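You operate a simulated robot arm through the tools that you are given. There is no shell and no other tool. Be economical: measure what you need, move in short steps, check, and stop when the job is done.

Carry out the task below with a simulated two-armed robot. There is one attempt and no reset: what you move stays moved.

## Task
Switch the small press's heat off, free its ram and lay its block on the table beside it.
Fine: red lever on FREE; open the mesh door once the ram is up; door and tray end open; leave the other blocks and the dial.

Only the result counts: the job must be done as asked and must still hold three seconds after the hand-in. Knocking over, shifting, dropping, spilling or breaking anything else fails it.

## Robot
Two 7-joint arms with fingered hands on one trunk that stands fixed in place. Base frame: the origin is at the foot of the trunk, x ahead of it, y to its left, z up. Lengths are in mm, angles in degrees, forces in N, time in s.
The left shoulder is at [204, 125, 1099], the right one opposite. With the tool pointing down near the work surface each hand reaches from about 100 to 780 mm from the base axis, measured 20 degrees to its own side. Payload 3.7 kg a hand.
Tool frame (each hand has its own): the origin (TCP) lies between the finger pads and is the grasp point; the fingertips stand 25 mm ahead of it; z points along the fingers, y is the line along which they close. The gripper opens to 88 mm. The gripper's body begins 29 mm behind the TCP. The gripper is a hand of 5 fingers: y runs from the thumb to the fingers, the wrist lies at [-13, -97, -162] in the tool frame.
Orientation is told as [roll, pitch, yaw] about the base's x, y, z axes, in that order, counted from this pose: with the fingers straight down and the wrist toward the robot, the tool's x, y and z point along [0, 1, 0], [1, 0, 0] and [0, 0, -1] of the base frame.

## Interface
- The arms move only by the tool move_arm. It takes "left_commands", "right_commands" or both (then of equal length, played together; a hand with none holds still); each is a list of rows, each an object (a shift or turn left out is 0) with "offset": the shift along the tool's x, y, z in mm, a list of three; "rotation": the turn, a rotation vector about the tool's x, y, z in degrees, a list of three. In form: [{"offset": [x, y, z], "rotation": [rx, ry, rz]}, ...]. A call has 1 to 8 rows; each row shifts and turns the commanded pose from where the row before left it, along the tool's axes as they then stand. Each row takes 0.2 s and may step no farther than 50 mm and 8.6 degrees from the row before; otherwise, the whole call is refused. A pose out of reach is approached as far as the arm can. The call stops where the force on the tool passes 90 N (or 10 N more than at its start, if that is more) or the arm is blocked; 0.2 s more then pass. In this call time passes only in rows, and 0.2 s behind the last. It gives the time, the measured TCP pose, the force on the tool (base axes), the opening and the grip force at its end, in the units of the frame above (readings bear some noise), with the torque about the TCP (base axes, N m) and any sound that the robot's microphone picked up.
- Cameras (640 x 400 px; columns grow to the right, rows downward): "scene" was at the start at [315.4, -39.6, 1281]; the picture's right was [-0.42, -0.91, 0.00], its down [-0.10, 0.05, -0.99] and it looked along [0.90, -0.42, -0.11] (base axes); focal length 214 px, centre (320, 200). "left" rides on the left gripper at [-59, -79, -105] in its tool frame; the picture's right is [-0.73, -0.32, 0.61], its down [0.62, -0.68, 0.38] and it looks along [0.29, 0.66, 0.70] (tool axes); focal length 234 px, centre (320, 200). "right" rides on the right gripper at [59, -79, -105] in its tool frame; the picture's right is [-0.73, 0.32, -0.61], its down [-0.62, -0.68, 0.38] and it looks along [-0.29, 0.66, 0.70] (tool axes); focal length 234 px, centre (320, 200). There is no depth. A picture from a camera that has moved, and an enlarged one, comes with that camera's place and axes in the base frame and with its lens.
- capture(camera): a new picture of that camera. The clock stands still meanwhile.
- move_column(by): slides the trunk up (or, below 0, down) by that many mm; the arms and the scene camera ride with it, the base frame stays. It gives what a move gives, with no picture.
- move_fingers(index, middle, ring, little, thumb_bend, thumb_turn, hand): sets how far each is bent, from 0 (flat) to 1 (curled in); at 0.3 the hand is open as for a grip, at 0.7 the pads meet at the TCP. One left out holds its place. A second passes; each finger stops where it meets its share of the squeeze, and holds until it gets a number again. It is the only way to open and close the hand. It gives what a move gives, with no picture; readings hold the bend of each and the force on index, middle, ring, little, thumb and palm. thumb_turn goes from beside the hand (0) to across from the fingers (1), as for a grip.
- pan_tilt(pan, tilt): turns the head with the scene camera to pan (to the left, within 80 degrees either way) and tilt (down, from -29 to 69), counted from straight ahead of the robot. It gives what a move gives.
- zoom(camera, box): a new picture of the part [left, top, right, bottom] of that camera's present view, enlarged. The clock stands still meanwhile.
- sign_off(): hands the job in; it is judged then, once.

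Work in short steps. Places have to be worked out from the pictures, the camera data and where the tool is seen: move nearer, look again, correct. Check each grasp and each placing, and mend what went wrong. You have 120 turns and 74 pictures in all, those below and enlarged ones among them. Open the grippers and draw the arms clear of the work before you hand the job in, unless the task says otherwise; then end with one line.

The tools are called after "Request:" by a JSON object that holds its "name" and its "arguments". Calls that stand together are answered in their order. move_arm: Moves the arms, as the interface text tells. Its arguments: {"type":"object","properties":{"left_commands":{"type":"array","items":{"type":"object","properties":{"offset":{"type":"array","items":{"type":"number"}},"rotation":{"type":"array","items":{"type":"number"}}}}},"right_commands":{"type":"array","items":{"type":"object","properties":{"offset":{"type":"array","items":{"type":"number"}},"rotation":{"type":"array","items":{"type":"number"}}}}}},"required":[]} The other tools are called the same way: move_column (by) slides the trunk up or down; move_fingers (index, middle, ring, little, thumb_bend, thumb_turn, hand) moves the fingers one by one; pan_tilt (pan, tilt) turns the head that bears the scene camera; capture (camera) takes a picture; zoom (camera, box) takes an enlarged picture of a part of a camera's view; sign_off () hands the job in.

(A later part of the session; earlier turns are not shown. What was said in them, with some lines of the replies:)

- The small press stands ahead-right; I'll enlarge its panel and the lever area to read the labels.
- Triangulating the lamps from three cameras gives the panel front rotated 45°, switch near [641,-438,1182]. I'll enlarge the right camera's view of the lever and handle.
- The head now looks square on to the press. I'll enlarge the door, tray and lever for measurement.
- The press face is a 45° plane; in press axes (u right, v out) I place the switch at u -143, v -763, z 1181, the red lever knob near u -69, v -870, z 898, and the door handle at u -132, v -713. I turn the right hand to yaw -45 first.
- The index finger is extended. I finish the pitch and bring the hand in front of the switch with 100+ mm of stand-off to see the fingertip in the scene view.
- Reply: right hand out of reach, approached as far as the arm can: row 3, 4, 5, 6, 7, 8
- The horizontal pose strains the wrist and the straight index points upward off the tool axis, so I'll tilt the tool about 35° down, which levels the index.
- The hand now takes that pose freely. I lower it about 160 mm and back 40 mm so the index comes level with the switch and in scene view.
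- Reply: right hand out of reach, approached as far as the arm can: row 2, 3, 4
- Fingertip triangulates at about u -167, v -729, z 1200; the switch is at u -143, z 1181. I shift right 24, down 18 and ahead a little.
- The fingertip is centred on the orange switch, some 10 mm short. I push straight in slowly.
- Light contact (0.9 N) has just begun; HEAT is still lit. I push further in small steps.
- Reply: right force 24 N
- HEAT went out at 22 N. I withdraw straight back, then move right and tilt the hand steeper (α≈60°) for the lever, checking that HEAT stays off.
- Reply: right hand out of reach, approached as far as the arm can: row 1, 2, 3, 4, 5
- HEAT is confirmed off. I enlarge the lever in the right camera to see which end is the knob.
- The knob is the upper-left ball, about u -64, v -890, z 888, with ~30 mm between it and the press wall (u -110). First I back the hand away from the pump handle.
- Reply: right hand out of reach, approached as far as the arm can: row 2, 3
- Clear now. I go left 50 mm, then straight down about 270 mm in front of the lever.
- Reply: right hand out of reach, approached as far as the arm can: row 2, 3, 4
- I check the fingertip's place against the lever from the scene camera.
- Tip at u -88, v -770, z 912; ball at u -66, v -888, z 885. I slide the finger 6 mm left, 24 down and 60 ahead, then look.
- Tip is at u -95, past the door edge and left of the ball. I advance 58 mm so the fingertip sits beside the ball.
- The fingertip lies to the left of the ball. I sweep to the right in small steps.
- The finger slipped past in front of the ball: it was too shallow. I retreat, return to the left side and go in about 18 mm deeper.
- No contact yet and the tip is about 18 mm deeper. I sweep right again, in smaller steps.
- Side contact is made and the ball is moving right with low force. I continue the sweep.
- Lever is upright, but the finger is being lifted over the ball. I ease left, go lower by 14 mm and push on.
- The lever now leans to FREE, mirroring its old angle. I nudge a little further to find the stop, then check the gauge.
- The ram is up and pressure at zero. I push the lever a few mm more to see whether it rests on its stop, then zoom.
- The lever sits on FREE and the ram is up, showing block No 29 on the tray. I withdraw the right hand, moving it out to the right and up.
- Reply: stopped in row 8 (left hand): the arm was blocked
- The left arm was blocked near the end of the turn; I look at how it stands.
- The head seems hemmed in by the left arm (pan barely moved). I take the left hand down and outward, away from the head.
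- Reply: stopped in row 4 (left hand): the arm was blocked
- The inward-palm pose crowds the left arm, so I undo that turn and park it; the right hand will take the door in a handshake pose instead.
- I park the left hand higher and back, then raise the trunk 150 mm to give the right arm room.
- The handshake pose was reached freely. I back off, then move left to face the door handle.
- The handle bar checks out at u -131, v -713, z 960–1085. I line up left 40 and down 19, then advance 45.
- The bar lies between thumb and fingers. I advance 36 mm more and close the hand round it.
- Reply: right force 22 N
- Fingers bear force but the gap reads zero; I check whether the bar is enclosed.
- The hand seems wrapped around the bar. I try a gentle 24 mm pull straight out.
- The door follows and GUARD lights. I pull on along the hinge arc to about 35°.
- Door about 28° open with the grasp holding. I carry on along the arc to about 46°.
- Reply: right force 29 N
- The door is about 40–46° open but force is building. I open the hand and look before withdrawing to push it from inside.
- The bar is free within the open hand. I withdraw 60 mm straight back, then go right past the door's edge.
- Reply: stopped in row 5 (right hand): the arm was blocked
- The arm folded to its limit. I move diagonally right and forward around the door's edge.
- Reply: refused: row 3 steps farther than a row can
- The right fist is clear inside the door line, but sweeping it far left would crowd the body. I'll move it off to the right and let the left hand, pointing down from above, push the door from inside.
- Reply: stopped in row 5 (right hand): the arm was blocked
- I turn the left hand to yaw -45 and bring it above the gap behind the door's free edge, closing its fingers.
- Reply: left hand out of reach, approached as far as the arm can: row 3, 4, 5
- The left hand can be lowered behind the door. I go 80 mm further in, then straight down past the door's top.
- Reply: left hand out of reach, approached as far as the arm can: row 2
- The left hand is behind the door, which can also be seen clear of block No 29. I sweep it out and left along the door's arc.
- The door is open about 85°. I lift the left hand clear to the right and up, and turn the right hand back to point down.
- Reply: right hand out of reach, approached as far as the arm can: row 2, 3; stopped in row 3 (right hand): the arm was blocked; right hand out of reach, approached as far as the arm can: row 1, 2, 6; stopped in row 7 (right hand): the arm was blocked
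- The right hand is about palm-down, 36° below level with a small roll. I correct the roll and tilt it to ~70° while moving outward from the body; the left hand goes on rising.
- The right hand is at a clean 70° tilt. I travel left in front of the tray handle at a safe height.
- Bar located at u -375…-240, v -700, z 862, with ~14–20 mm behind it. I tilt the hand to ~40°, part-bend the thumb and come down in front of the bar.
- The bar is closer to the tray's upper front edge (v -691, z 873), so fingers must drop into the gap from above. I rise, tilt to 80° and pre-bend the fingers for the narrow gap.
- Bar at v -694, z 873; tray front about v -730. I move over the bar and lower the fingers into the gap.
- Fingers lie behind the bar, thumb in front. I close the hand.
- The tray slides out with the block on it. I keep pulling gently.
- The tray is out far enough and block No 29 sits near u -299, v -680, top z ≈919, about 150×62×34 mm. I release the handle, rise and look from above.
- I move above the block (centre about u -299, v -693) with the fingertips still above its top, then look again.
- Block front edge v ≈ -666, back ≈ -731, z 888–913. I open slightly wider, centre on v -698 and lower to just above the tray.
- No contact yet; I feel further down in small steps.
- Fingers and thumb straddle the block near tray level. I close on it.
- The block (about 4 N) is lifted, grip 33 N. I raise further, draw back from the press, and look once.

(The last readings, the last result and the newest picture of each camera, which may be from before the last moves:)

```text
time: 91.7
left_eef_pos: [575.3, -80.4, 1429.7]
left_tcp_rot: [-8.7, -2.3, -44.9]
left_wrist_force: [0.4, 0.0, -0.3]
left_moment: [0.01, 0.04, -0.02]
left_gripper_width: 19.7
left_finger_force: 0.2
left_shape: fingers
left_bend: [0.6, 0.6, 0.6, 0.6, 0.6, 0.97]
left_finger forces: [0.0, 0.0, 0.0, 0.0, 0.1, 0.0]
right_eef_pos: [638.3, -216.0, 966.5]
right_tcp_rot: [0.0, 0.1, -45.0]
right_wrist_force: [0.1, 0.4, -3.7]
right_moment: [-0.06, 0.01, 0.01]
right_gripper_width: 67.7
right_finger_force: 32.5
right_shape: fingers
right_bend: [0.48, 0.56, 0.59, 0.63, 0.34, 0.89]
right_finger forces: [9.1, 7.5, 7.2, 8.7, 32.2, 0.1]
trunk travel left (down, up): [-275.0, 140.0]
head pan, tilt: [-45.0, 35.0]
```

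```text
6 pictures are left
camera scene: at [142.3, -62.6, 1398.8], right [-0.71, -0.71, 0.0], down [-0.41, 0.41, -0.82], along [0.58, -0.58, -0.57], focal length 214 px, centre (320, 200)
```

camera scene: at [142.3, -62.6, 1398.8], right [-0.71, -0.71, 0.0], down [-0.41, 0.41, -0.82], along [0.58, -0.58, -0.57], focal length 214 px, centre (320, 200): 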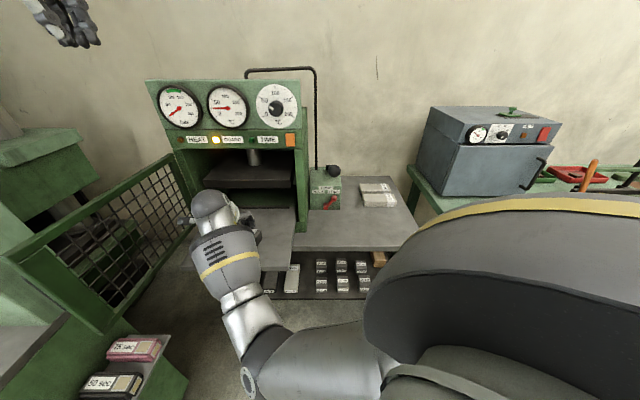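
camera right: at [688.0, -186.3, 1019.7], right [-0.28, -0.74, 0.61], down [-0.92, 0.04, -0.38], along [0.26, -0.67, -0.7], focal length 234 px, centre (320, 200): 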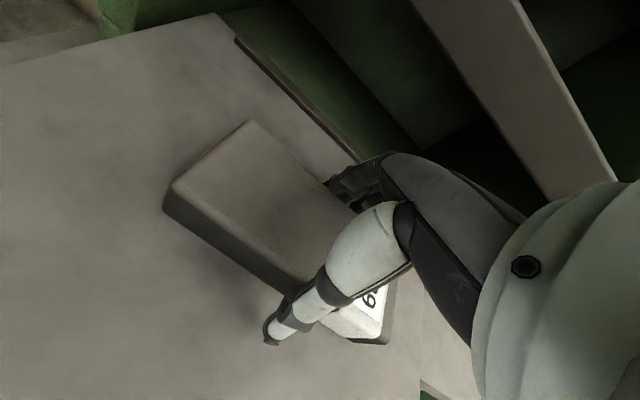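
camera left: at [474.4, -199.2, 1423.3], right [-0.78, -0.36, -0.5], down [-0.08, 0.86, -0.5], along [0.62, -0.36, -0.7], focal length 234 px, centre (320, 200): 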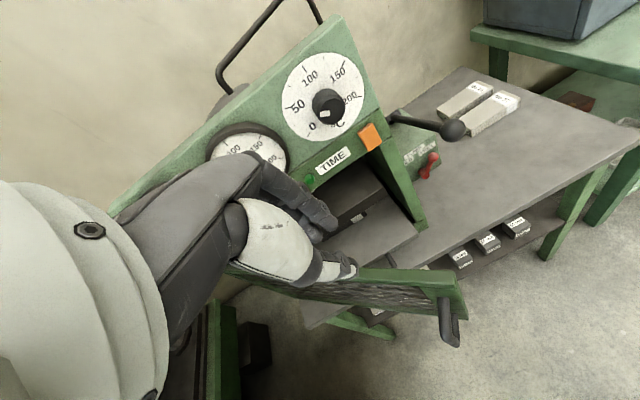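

The load holds steadily. I carry the block to the right in front of the press at the same height.

Request:
{"name": "move_arm", "arguments": {"right_commands": [{"offset": [-40, 0, 0]}, {"offset": [-45, 0, 0]}, {"offset": [-45, 0, 0]}, {"offset": [-45, 0, 0]}, {"offset": [-45, 0, 0]}, {"offset": [-45, 0, 0]}, {"offset": [-45, 0, 0]}, {"offset": [-40, 0, 0]}]}}

Request:
{"name": "move_arm", "arguments": {"right_commands": [{"offset": [-36, 0, 0]}]}}

```text
time: 93.5
left_eef_pos: [577.5, -81.6, 1428.1]
left_tcp_rot: [-8.7, -2.3, -44.9]
left_wrist_force: [1.1, -0.3, 0.4]
left_moment: [-0.01, 0.0, 0.01]
left_gripper_width: 19.7
left_finger_force: 0.0
left_shape: fingers
left_bend: [0.6, 0.6, 0.6, 0.6, 0.6, 0.97]
left_finger forces: [0.0, 0.0, 0.0, 0.0, 0.0, 0.1]
right_eef_pos: [388.2, -463.0, 965.6]
right_tcp_rot: [0.1, 0.1, -44.9]
right_wrist_force: [-0.6, 0.1, -4.3]
right_moment: [-0.05, -0.01, -0.02]
right_gripper_width: 67.4
right_finger_force: 31.4
right_shape: fingers
right_bend: [0.48, 0.56, 0.6, 0.63, 0.34, 0.89]
right_finger forces: [9.0, 7.2, 7.1, 8.4, 31.4, 0.0]
trunk travel left (down, up): [-275.0, 140.0]
head pan, tilt: [-45.0, 35.0]
```

```text
time: 93.9
left_eef_pos: [575.3, -81.8, 1428.7]
left_tcp_rot: [-8.7, -2.2, -45.0]
left_wrist_force: [0.3, -1.0, -0.1]
left_moment: [-0.01, -0.02, 0.01]
left_gripper_width: 19.7
left_finger_force: 0.1
left_shape: fingers
left_bend: [0.6, 0.6, 0.6, 0.6, 0.6, 0.97]
left_finger forces: [0.1, 0.1, 0.0, 0.0, 0.0, 0.1]
right_eef_pos: [362.8, -489.7, 965.7]
right_tcp_rot: [-0.1, 0.1, -45.0]
right_wrist_force: [0.8, -0.5, -4.7]
right_moment: [-0.08, -0.01, 0.0]
right_gripper_width: 67.3
right_finger_force: 31.3
right_shape: fingers
right_bend: [0.48, 0.56, 0.6, 0.63, 0.34, 0.89]
right_finger forces: [9.0, 7.1, 7.0, 8.6, 31.5, 0.0]
trunk travel left (down, up): [-275.0, 140.0]
head pan, tilt: [-45.0, 35.0]
```

Over the approach lane; I go forward 150 mm over the free table area.

Request:
{"name": "move_arm", "arguments": {"right_commands": [{"offset": [0, 30, 0]}, {"offset": [0, 30, 0]}, {"offset": [0, 30, 0]}, {"offset": [0, 30, 0]}, {"offset": [0, 30, 0]}]}}

Request:
{"name": "capture", "arguments": {"camera": "scene"}}

```text
time: 95.1
left_eef_pos: [576.7, -81.4, 1428.5]
left_tcp_rot: [-8.8, -2.4, -44.9]
left_wrist_force: [0.0, -0.6, -0.5]
left_moment: [-0.01, 0.02, -0.01]
left_gripper_width: 19.6
left_finger_force: 0.1
left_shape: fingers
left_bend: [0.6, 0.6, 0.6, 0.6, 0.6, 0.97]
left_finger forces: [0.1, 0.0, 0.1, 0.1, 0.0, 0.1]
right_eef_pos: [470.4, -594.6, 965.0]
right_tcp_rot: [-0.1, 0.2, -44.9]
right_wrist_force: [-0.5, 0.3, -3.6]
right_moment: [-0.04, -0.01, 0.02]
right_gripper_width: 67.3
right_finger_force: 31.4
right_shape: fingers
right_bend: [0.48, 0.56, 0.6, 0.63, 0.34, 0.89]
right_finger forces: [8.9, 7.2, 7.0, 8.5, 31.2, 0.2]
trunk travel left (down, up): [-275.0, 140.0]
head pan, tilt: [-45.0, 35.0]
```

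```text
5 pictures are left
camera scene: at [142.7, -63.6, 1398.6], right [-0.71, -0.71, 0.0], down [-0.41, 0.41, -0.82], along [0.58, -0.58, -0.57], focal length 214 px, centre (320, 200)
```

scene: 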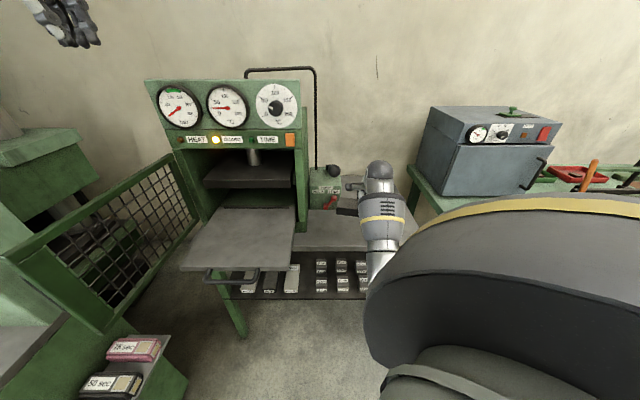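

Position u 88, v -753 is over clear table. I lower the trunk 90 mm, leaving ~30 mm to go.

Request:
{"name": "move_column", "arguments": {"by": -90}}

Request:
{"name": "move_arm", "arguments": {"right_commands": [{"offset": [0, 0, 8]}, {"offset": [0, 0, 6]}, {"offset": [0, 0, 4]}, {"offset": [0, 0, 3]}]}}

Request:
{"name": "zoom", "arguments": {"camera": "scene", "box": [290, 130, 460, 290]}}

```text
time: 96.4
left_eef_pos: [574.7, -81.1, 1339.0]
left_tcp_rot: [-8.6, -2.5, -44.9]
left_wrist_force: [-0.1, -0.4, 0.0]
left_moment: [0.03, -0.01, -0.02]
left_gripper_width: 19.8
left_finger_force: 0.1
left_shape: fingers
left_bend: [0.6, 0.6, 0.6, 0.6, 0.6, 0.97]
left_finger forces: [0.0, 0.0, 0.0, 0.0, 0.0, 0.0]
right_eef_pos: [469.5, -596.7, 875.6]
right_tcp_rot: [0.1, 0.0, -45.0]
right_wrist_force: [-0.6, -1.0, -4.4]
right_moment: [-0.05, -0.04, 0.02]
right_gripper_width: 67.5
right_finger_force: 31.3
right_shape: fingers
right_bend: [0.48, 0.56, 0.6, 0.63, 0.34, 0.89]
right_finger forces: [8.8, 7.1, 6.9, 8.3, 31.1, 0.0]
trunk travel left (down, up): [-185.0, 230.0]
head pan, tilt: [-45.0, 35.0]
```

```text
time: 97.4
left_eef_pos: [577.5, -81.9, 1338.4]
left_tcp_rot: [-8.8, -2.3, -44.9]
left_wrist_force: [0.4, -0.5, -0.3]
left_moment: [0.01, 0.02, -0.03]
left_gripper_width: 19.7
left_finger_force: 0.1
left_shape: fingers
left_bend: [0.6, 0.6, 0.6, 0.6, 0.6, 0.97]
left_finger forces: [0.0, 0.0, 0.1, 0.0, 0.0, 0.1]
right_eef_pos: [469.7, -593.4, 853.4]
right_tcp_rot: [0.0, 0.2, -45.0]
right_wrist_force: [0.0, 0.0, -4.6]
right_moment: [-0.05, -0.06, 0.0]
right_gripper_width: 67.3
right_finger_force: 31.4
right_shape: fingers
right_bend: [0.48, 0.56, 0.6, 0.63, 0.34, 0.89]
right_finger forces: [8.9, 7.2, 6.9, 8.4, 31.1, 0.0]
trunk travel left (down, up): [-185.0, 230.0]
head pan, tilt: [-45.0, 35.0]
```

```text
2.50 times, centred on (375, 210) of scene
camera zoom: at [228.5, -63.0, 1303.8], right [-0.71, -0.71, 0.0], down [-0.41, 0.41, -0.82], along [0.58, -0.58, -0.57], focal length 536 px, centre (182, 175)
```

zoom: 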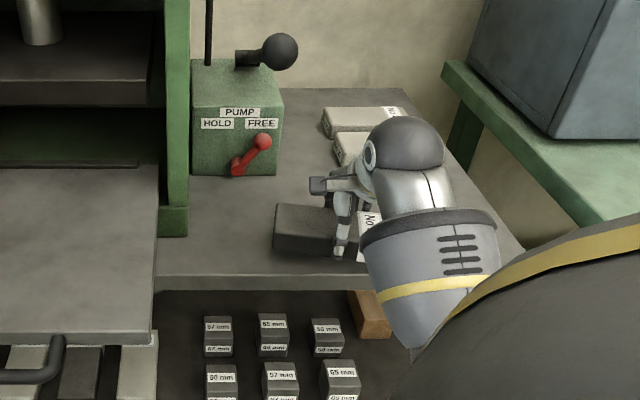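

The block hovers just above the table, near the front. I go 15 mm further in and feel down in 2 mm steps.

Request:
{"name": "move_arm", "arguments": {"right_commands": [{"offset": [0, 15, 0]}, {"offset": [0, 0, 3]}, {"offset": [0, 0, 3]}, {"offset": [0, 0, 2]}]}}

```text
time: 98.4
left_eef_pos: [576.7, -81.5, 1338.8]
left_tcp_rot: [-8.8, -2.4, -44.9]
left_wrist_force: [0.0, -0.2, -0.2]
left_moment: [-0.01, 0.01, 0.01]
left_gripper_width: 19.7
left_finger_force: 0.0
left_shape: fingers
left_bend: [0.6, 0.6, 0.6, 0.6, 0.6, 0.97]
left_finger forces: [0.0, 0.0, 0.0, 0.1, 0.0, 0.0]
right_eef_pos: [481.4, -604.0, 845.3]
right_tcp_rot: [-0.1, 0.1, -45.1]
right_wrist_force: [0.2, -0.1, -3.9]
right_moment: [-0.1, -0.02, 0.01]
right_gripper_width: 67.3
right_finger_force: 30.8
right_shape: fingers
right_bend: [0.48, 0.56, 0.6, 0.63, 0.34, 0.89]
right_finger forces: [8.9, 7.2, 6.9, 8.3, 31.1, 0.1]
trunk travel left (down, up): [-185.0, 230.0]
head pan, tilt: [-45.0, 35.0]
```

Still hanging free (-4 N). I keep feeling down.

Request:
{"name": "move_arm", "arguments": {"right_commands": [{"offset": [0, 0, 2]}, {"offset": [0, 0, 2]}]}}

Request:
{"name": "move_arm", "arguments": {"right_commands": [{"offset": [0, 0, 2]}]}}

```text
time: 99.0
left_eef_pos: [577.1, -80.9, 1337.8]
left_tcp_rot: [-8.9, -2.4, -44.9]
left_wrist_force: [0.1, -0.2, -0.1]
left_moment: [-0.01, 0.0, -0.02]
left_gripper_width: 19.6
left_finger_force: 0.1
left_shape: fingers
left_bend: [0.6, 0.6, 0.6, 0.6, 0.6, 0.97]
left_finger forces: [0.1, 0.0, 0.0, 0.1, 0.0, 0.0]
right_eef_pos: [480.3, -604.7, 841.9]
right_tcp_rot: [-0.2, 0.3, -45.1]
right_wrist_force: [0.7, 0.6, -3.3]
right_moment: [-0.04, -0.02, 0.02]
right_gripper_width: 67.5
right_finger_force: 31.1
right_shape: fingers
right_bend: [0.48, 0.56, 0.6, 0.63, 0.34, 0.89]
right_finger forces: [8.9, 7.2, 6.8, 8.3, 31.1, 0.0]
trunk travel left (down, up): [-185.0, 230.0]
head pan, tilt: [-45.0, 35.0]
```

```text
time: 99.4
left_eef_pos: [577.1, -81.6, 1337.0]
left_tcp_rot: [-8.7, -2.4, -45.0]
left_wrist_force: [0.7, -0.6, 0.3]
left_moment: [-0.03, -0.03, 0.03]
left_gripper_width: 19.4
left_finger_force: 0.1
left_shape: fingers
left_bend: [0.6, 0.6, 0.6, 0.6, 0.6, 0.97]
left_finger forces: [0.0, 0.0, 0.0, 0.0, 0.1, 0.0]
right_eef_pos: [480.8, -606.3, 839.2]
right_tcp_rot: [0.0, 0.2, -45.0]
right_wrist_force: [0.7, 0.1, -3.5]
right_moment: [-0.07, 0.01, 0.01]
right_gripper_width: 67.1
right_finger_force: 30.7
right_shape: fingers
right_bend: [0.48, 0.56, 0.6, 0.63, 0.34, 0.89]
right_finger forces: [8.9, 7.3, 6.9, 8.4, 31.0, 0.0]
trunk travel left (down, up): [-185.0, 230.0]
head pan, tilt: [-45.0, 35.0]
```

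Request:
{"name": "move_arm", "arguments": {"right_commands": [{"offset": [0, 0, 2]}, {"offset": [0, 0, 2]}]}}

Request:
{"name": "zoom", "arguments": {"camera": "scene", "box": [340, 190, 420, 250]}}

```text
time: 100.0
left_eef_pos: [576.2, -82.1, 1338.7]
left_tcp_rot: [-8.7, -2.3, -45.0]
left_wrist_force: [-0.4, 0.2, -0.8]
left_moment: [0.01, 0.0, 0.0]
left_gripper_width: 19.8
left_finger_force: 0.1
left_shape: fingers
left_bend: [0.6, 0.6, 0.6, 0.6, 0.6, 0.97]
left_finger forces: [0.0, 0.0, 0.1, 0.0, 0.0, 0.0]
right_eef_pos: [479.2, -605.1, 835.8]
right_tcp_rot: [0.0, 0.2, -45.1]
right_wrist_force: [0.0, 0.7, -4.1]
right_moment: [-0.06, 0.04, -0.01]
right_gripper_width: 67.6
right_finger_force: 31.3
right_shape: fingers
right_bend: [0.48, 0.56, 0.6, 0.63, 0.34, 0.89]
right_finger forces: [8.9, 7.2, 6.9, 8.3, 31.2, 0.0]
trunk travel left (down, up): [-185.0, 230.0]
head pan, tilt: [-45.0, 35.0]
```

```text
6.67 times, centred on (380, 220) of scene
camera zoom: at [228.5, -63.0, 1303.7], right [-0.71, -0.71, 0.0], down [-0.41, 0.41, -0.82], along [0.58, -0.58, -0.57], focal length 1430 px, centre (-80, 67)
```

zoom: 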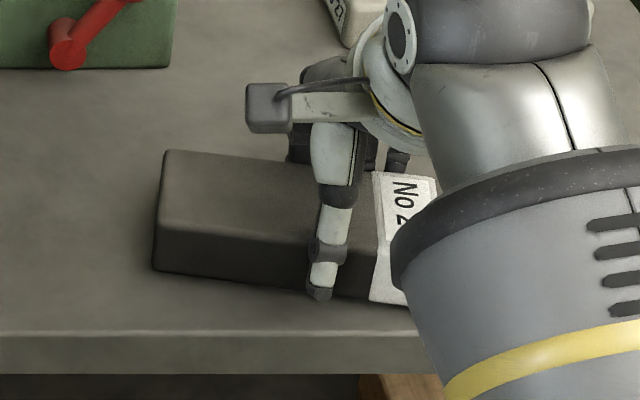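

The block is very near the table with no contact yet; I continue downward.

Request:
{"name": "move_arm", "arguments": {"right_commands": [{"offset": [0, 0, 2]}, {"offset": [0, 0, 2]}]}}

Request:
{"name": "move_arm", "arguments": {"right_commands": [{"offset": [0, 0, 2]}]}}

```text
time: 100.6
left_eef_pos: [575.9, -80.4, 1338.9]
left_tcp_rot: [-8.8, -2.4, -44.9]
left_wrist_force: [-0.6, 0.8, 0.3]
left_moment: [0.02, 0.0, -0.04]
left_gripper_width: 19.6
left_finger_force: 0.1
left_shape: fingers
left_bend: [0.6, 0.6, 0.6, 0.6, 0.6, 0.97]
left_finger forces: [0.0, 0.0, 0.0, 0.0, 0.0, 0.0]
right_eef_pos: [479.7, -605.9, 834.3]
right_tcp_rot: [-0.1, -0.1, -45.1]
right_wrist_force: [-0.2, 0.9, 3.9]
right_moment: [-0.18, -0.06, -0.02]
right_gripper_width: 67.6
right_finger_force: 32.4
right_shape: fingers
right_bend: [0.48, 0.56, 0.6, 0.63, 0.33, 0.89]
right_finger forces: [9.0, 7.6, 7.2, 8.3, 33.1, 0.1]
trunk travel left (down, up): [-185.0, 230.0]
head pan, tilt: [-45.0, 35.0]
```

```text
time: 101.0
left_eef_pos: [575.8, -80.5, 1338.6]
left_tcp_rot: [-8.7, -2.3, -44.8]
left_wrist_force: [0.5, 0.1, 0.3]
left_moment: [0.03, -0.01, -0.04]
left_gripper_width: 19.7
left_finger_force: 0.0
left_shape: fingers
left_bend: [0.6, 0.6, 0.6, 0.6, 0.6, 0.97]
left_finger forces: [0.0, 0.1, 0.1, 0.0, 0.0, 0.0]
right_eef_pos: [480.3, -604.3, 833.1]
right_tcp_rot: [-0.1, -0.3, -45.0]
right_wrist_force: [-1.0, -0.1, 12.4]
right_moment: [-0.37, -0.04, 0.04]
right_gripper_width: 68.0
right_finger_force: 34.0
right_shape: fingers
right_bend: [0.48, 0.56, 0.6, 0.64, 0.32, 0.89]
right_finger forces: [9.2, 8.4, 7.7, 8.5, 34.7, 0.0]
trunk travel left (down, up): [-185.0, 230.0]
head pan, tilt: [-45.0, 35.0]
```

Contact with the table (12 N up). I ease up 1.5 mm, open the hand and lift straight off.

Request:
{"name": "move_arm", "arguments": {"right_commands": [{"offset": [0, 0, -1.5]}]}}

Request:
{"name": "move_fingers", "arguments": {"hand": "right", "index": 0.27, "middle": 0.27, "ring": 0.27, "little": 0.27, "thumb_bend": 0.22}}

Request:
{"name": "move_arm", "arguments": {"right_commands": [{"offset": [0, 0, -10]}, {"offset": [0, 0, -20]}, {"offset": [0, 0, -35]}, {"offset": [0, 0, -40]}, {"offset": [0, -40, 0]}, {"offset": [0, -40, 0]}]}}

Request:
{"name": "capture", "arguments": {"camera": "scene"}}

```text
time: 101.4
left_eef_pos: [576.4, -80.9, 1338.8]
left_tcp_rot: [-8.9, -2.4, -44.8]
left_wrist_force: [0.1, 0.0, 0.1]
left_moment: [-0.02, -0.02, 0.01]
left_gripper_width: 19.7
left_finger_force: 0.1
left_shape: fingers
left_bend: [0.6, 0.6, 0.6, 0.6, 0.6, 0.97]
left_finger forces: [0.0, 0.0, 0.0, 0.0, 0.0, 0.1]
right_eef_pos: [481.0, -604.6, 833.6]
right_tcp_rot: [0.0, -0.3, -45.0]
right_wrist_force: [1.9, -4.8, 11.3]
right_moment: [-0.55, -0.19, 0.1]
right_gripper_width: 67.8
right_finger_force: 34.0
right_shape: fingers
right_bend: [0.48, 0.56, 0.6, 0.64, 0.32, 0.89]
right_finger forces: [10.0, 9.0, 8.6, 9.1, 31.5, 0.0]
trunk travel left (down, up): [-185.0, 230.0]
head pan, tilt: [-45.0, 35.0]
```

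```text
time: 102.4
left_eef_pos: [576.8, -80.2, 1337.1]
left_tcp_rot: [-8.8, -2.3, -45.0]
left_wrist_force: [1.6, 0.3, -0.7]
left_moment: [-0.03, 0.0, -0.01]
left_gripper_width: 19.6
left_finger_force: 0.0
left_shape: fingers
left_bend: [0.6, 0.6, 0.6, 0.6, 0.6, 0.97]
left_finger forces: [0.1, 0.0, 0.0, 0.1, 0.0, 0.1]
right_eef_pos: [480.3, -605.1, 830.9]
right_tcp_rot: [0.0, 0.0, -44.9]
right_wrist_force: [0.8, 0.6, -0.3]
right_moment: [-0.01, 0.0, 0.01]
right_gripper_width: 95.4
right_finger_force: 0.7
right_shape: fingers
right_bend: [0.27, 0.27, 0.27, 0.27, 0.2, 0.97]
right_finger forces: [0.0, 0.1, 0.0, 0.1, 0.9, 0.1]
trunk travel left (down, up): [-185.0, 230.0]
head pan, tilt: [-45.0, 35.0]
```

```text
time: 103.8
left_eef_pos: [578.6, -80.3, 1338.5]
left_tcp_rot: [-8.8, -2.4, -44.9]
left_wrist_force: [0.2, -0.1, 0.4]
left_moment: [-0.01, -0.02, 0.0]
left_gripper_width: 19.7
left_finger_force: 0.0
left_shape: fingers
left_bend: [0.6, 0.6, 0.6, 0.6, 0.6, 0.97]
left_finger forces: [0.0, 0.0, 0.0, 0.0, 0.0, 0.0]
right_eef_pos: [422.2, -547.4, 937.4]
right_tcp_rot: [-0.2, 0.0, -44.9]
right_wrist_force: [0.0, 0.5, -0.3]
right_moment: [-0.06, -0.01, -0.01]
right_gripper_width: 94.2
right_finger_force: 0.1
right_shape: fingers
right_bend: [0.27, 0.27, 0.27, 0.27, 0.22, 0.97]
right_finger forces: [0.0, 0.0, 0.0, 0.0, 0.0, 0.0]
trunk travel left (down, up): [-185.0, 230.0]
head pan, tilt: [-45.0, 35.0]
```

```text
2 pictures are left
camera scene: at [227.9, -62.4, 1304.0], right [-0.71, -0.71, 0.0], down [-0.41, 0.41, -0.82], along [0.58, -0.58, -0.57], focal length 214 px, centre (320, 200)
```

scene: 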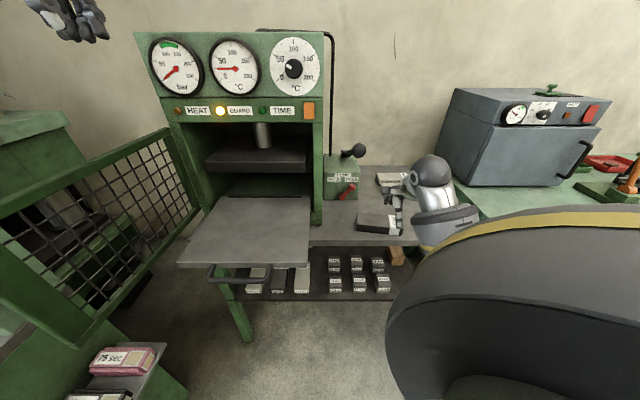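

The block lies flat on the table beside the press. I withdraw the right hand further up and back, and open the left hand.

Request:
{"name": "move_arm", "arguments": {"right_commands": [{"offset": [0, -25, -40]}, {"offset": [0, -25, -40]}, {"offset": [-30, -25, -30]}, {"offset": [-40, 0, -20]}, {"offset": [-40, 0, -20]}]}}

Request:
{"name": "move_fingers", "arguments": {"hand": "left", "index": 0.3, "middle": 0.3, "ring": 0.3, "little": 0.3, "thumb_bend": 0.3}}

Request:
{"name": "zoom", "arguments": {"camera": "scene", "box": [130, 20, 470, 300]}}

```text
time: 105.0
left_eef_pos: [574.8, -80.5, 1339.9]
left_tcp_rot: [-8.7, -2.5, -44.8]
left_wrist_force: [0.1, 1.4, -0.9]
left_moment: [-0.01, 0.02, 0.04]
left_gripper_width: 19.8
left_finger_force: 0.1
left_shape: fingers
left_bend: [0.6, 0.6, 0.6, 0.6, 0.6, 0.97]
left_finger forces: [0.1, 0.1, 0.0, 0.0, 0.1, 0.0]
right_eef_pos: [292.5, -575.7, 1089.1]
right_tcp_rot: [0.0, 0.0, -45.0]
right_wrist_force: [-0.8, 0.2, 0.0]
right_moment: [-0.03, -0.01, 0.01]
right_gripper_width: 93.8
right_finger_force: 0.0
right_shape: fingers
right_bend: [0.27, 0.27, 0.27, 0.27, 0.22, 0.97]
right_finger forces: [0.1, 0.2, 0.0, 0.1, 0.0, 0.1]
trunk travel left (down, up): [-185.0, 230.0]
head pan, tilt: [-45.0, 35.0]
```

```text
time: 106.0
left_eef_pos: [577.0, -81.5, 1337.8]
left_tcp_rot: [-8.8, -2.4, -44.9]
left_wrist_force: [0.5, -0.4, 0.3]
left_moment: [0.0, 0.02, 0.02]
left_gripper_width: 84.6
left_finger_force: 0.0
left_shape: fingers
left_bend: [0.3, 0.3, 0.3, 0.3, 0.3, 0.97]
left_finger forces: [0.1, 0.1, 0.1, 0.1, 0.0, 0.0]
right_eef_pos: [294.0, -575.7, 1088.2]
right_tcp_rot: [0.0, 0.0, -45.1]
right_wrist_force: [-0.3, 0.4, 0.6]
right_moment: [-0.01, 0.0, 0.01]
right_gripper_width: 94.3
right_finger_force: 0.0
right_shape: fingers
right_bend: [0.27, 0.27, 0.27, 0.27, 0.22, 0.97]
right_finger forces: [0.1, 0.0, 0.0, 0.0, 0.1, 0.1]
trunk travel left (down, up): [-185.0, 230.0]
head pan, tilt: [-45.0, 35.0]
```

```text
1.43 times, centred on (300, 160) of scene
camera zoom: at [228.3, -62.7, 1303.8], right [-0.71, -0.71, 0.0], down [-0.41, 0.41, -0.82], along [0.58, -0.58, -0.57], focal length 306 px, centre (349, 257)
```

zoom: 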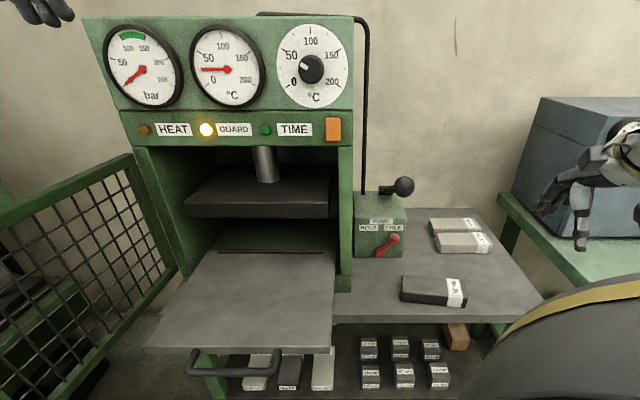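

The last picture shows HEAT off, the lever on FREE, the ram up, the door and tray open, block No 29 flat on the table, and the dial and other blocks untouched. Both hands are open and clear, so I hand in.

Request:
{"name": "sign_off", "arguments": {}}

```text
The job is handed in.
```

The small press's heat is off, its red lever is on FREE with the ram up, the mesh door and tray are open, and block No 29 lies flat on the table beside the press.
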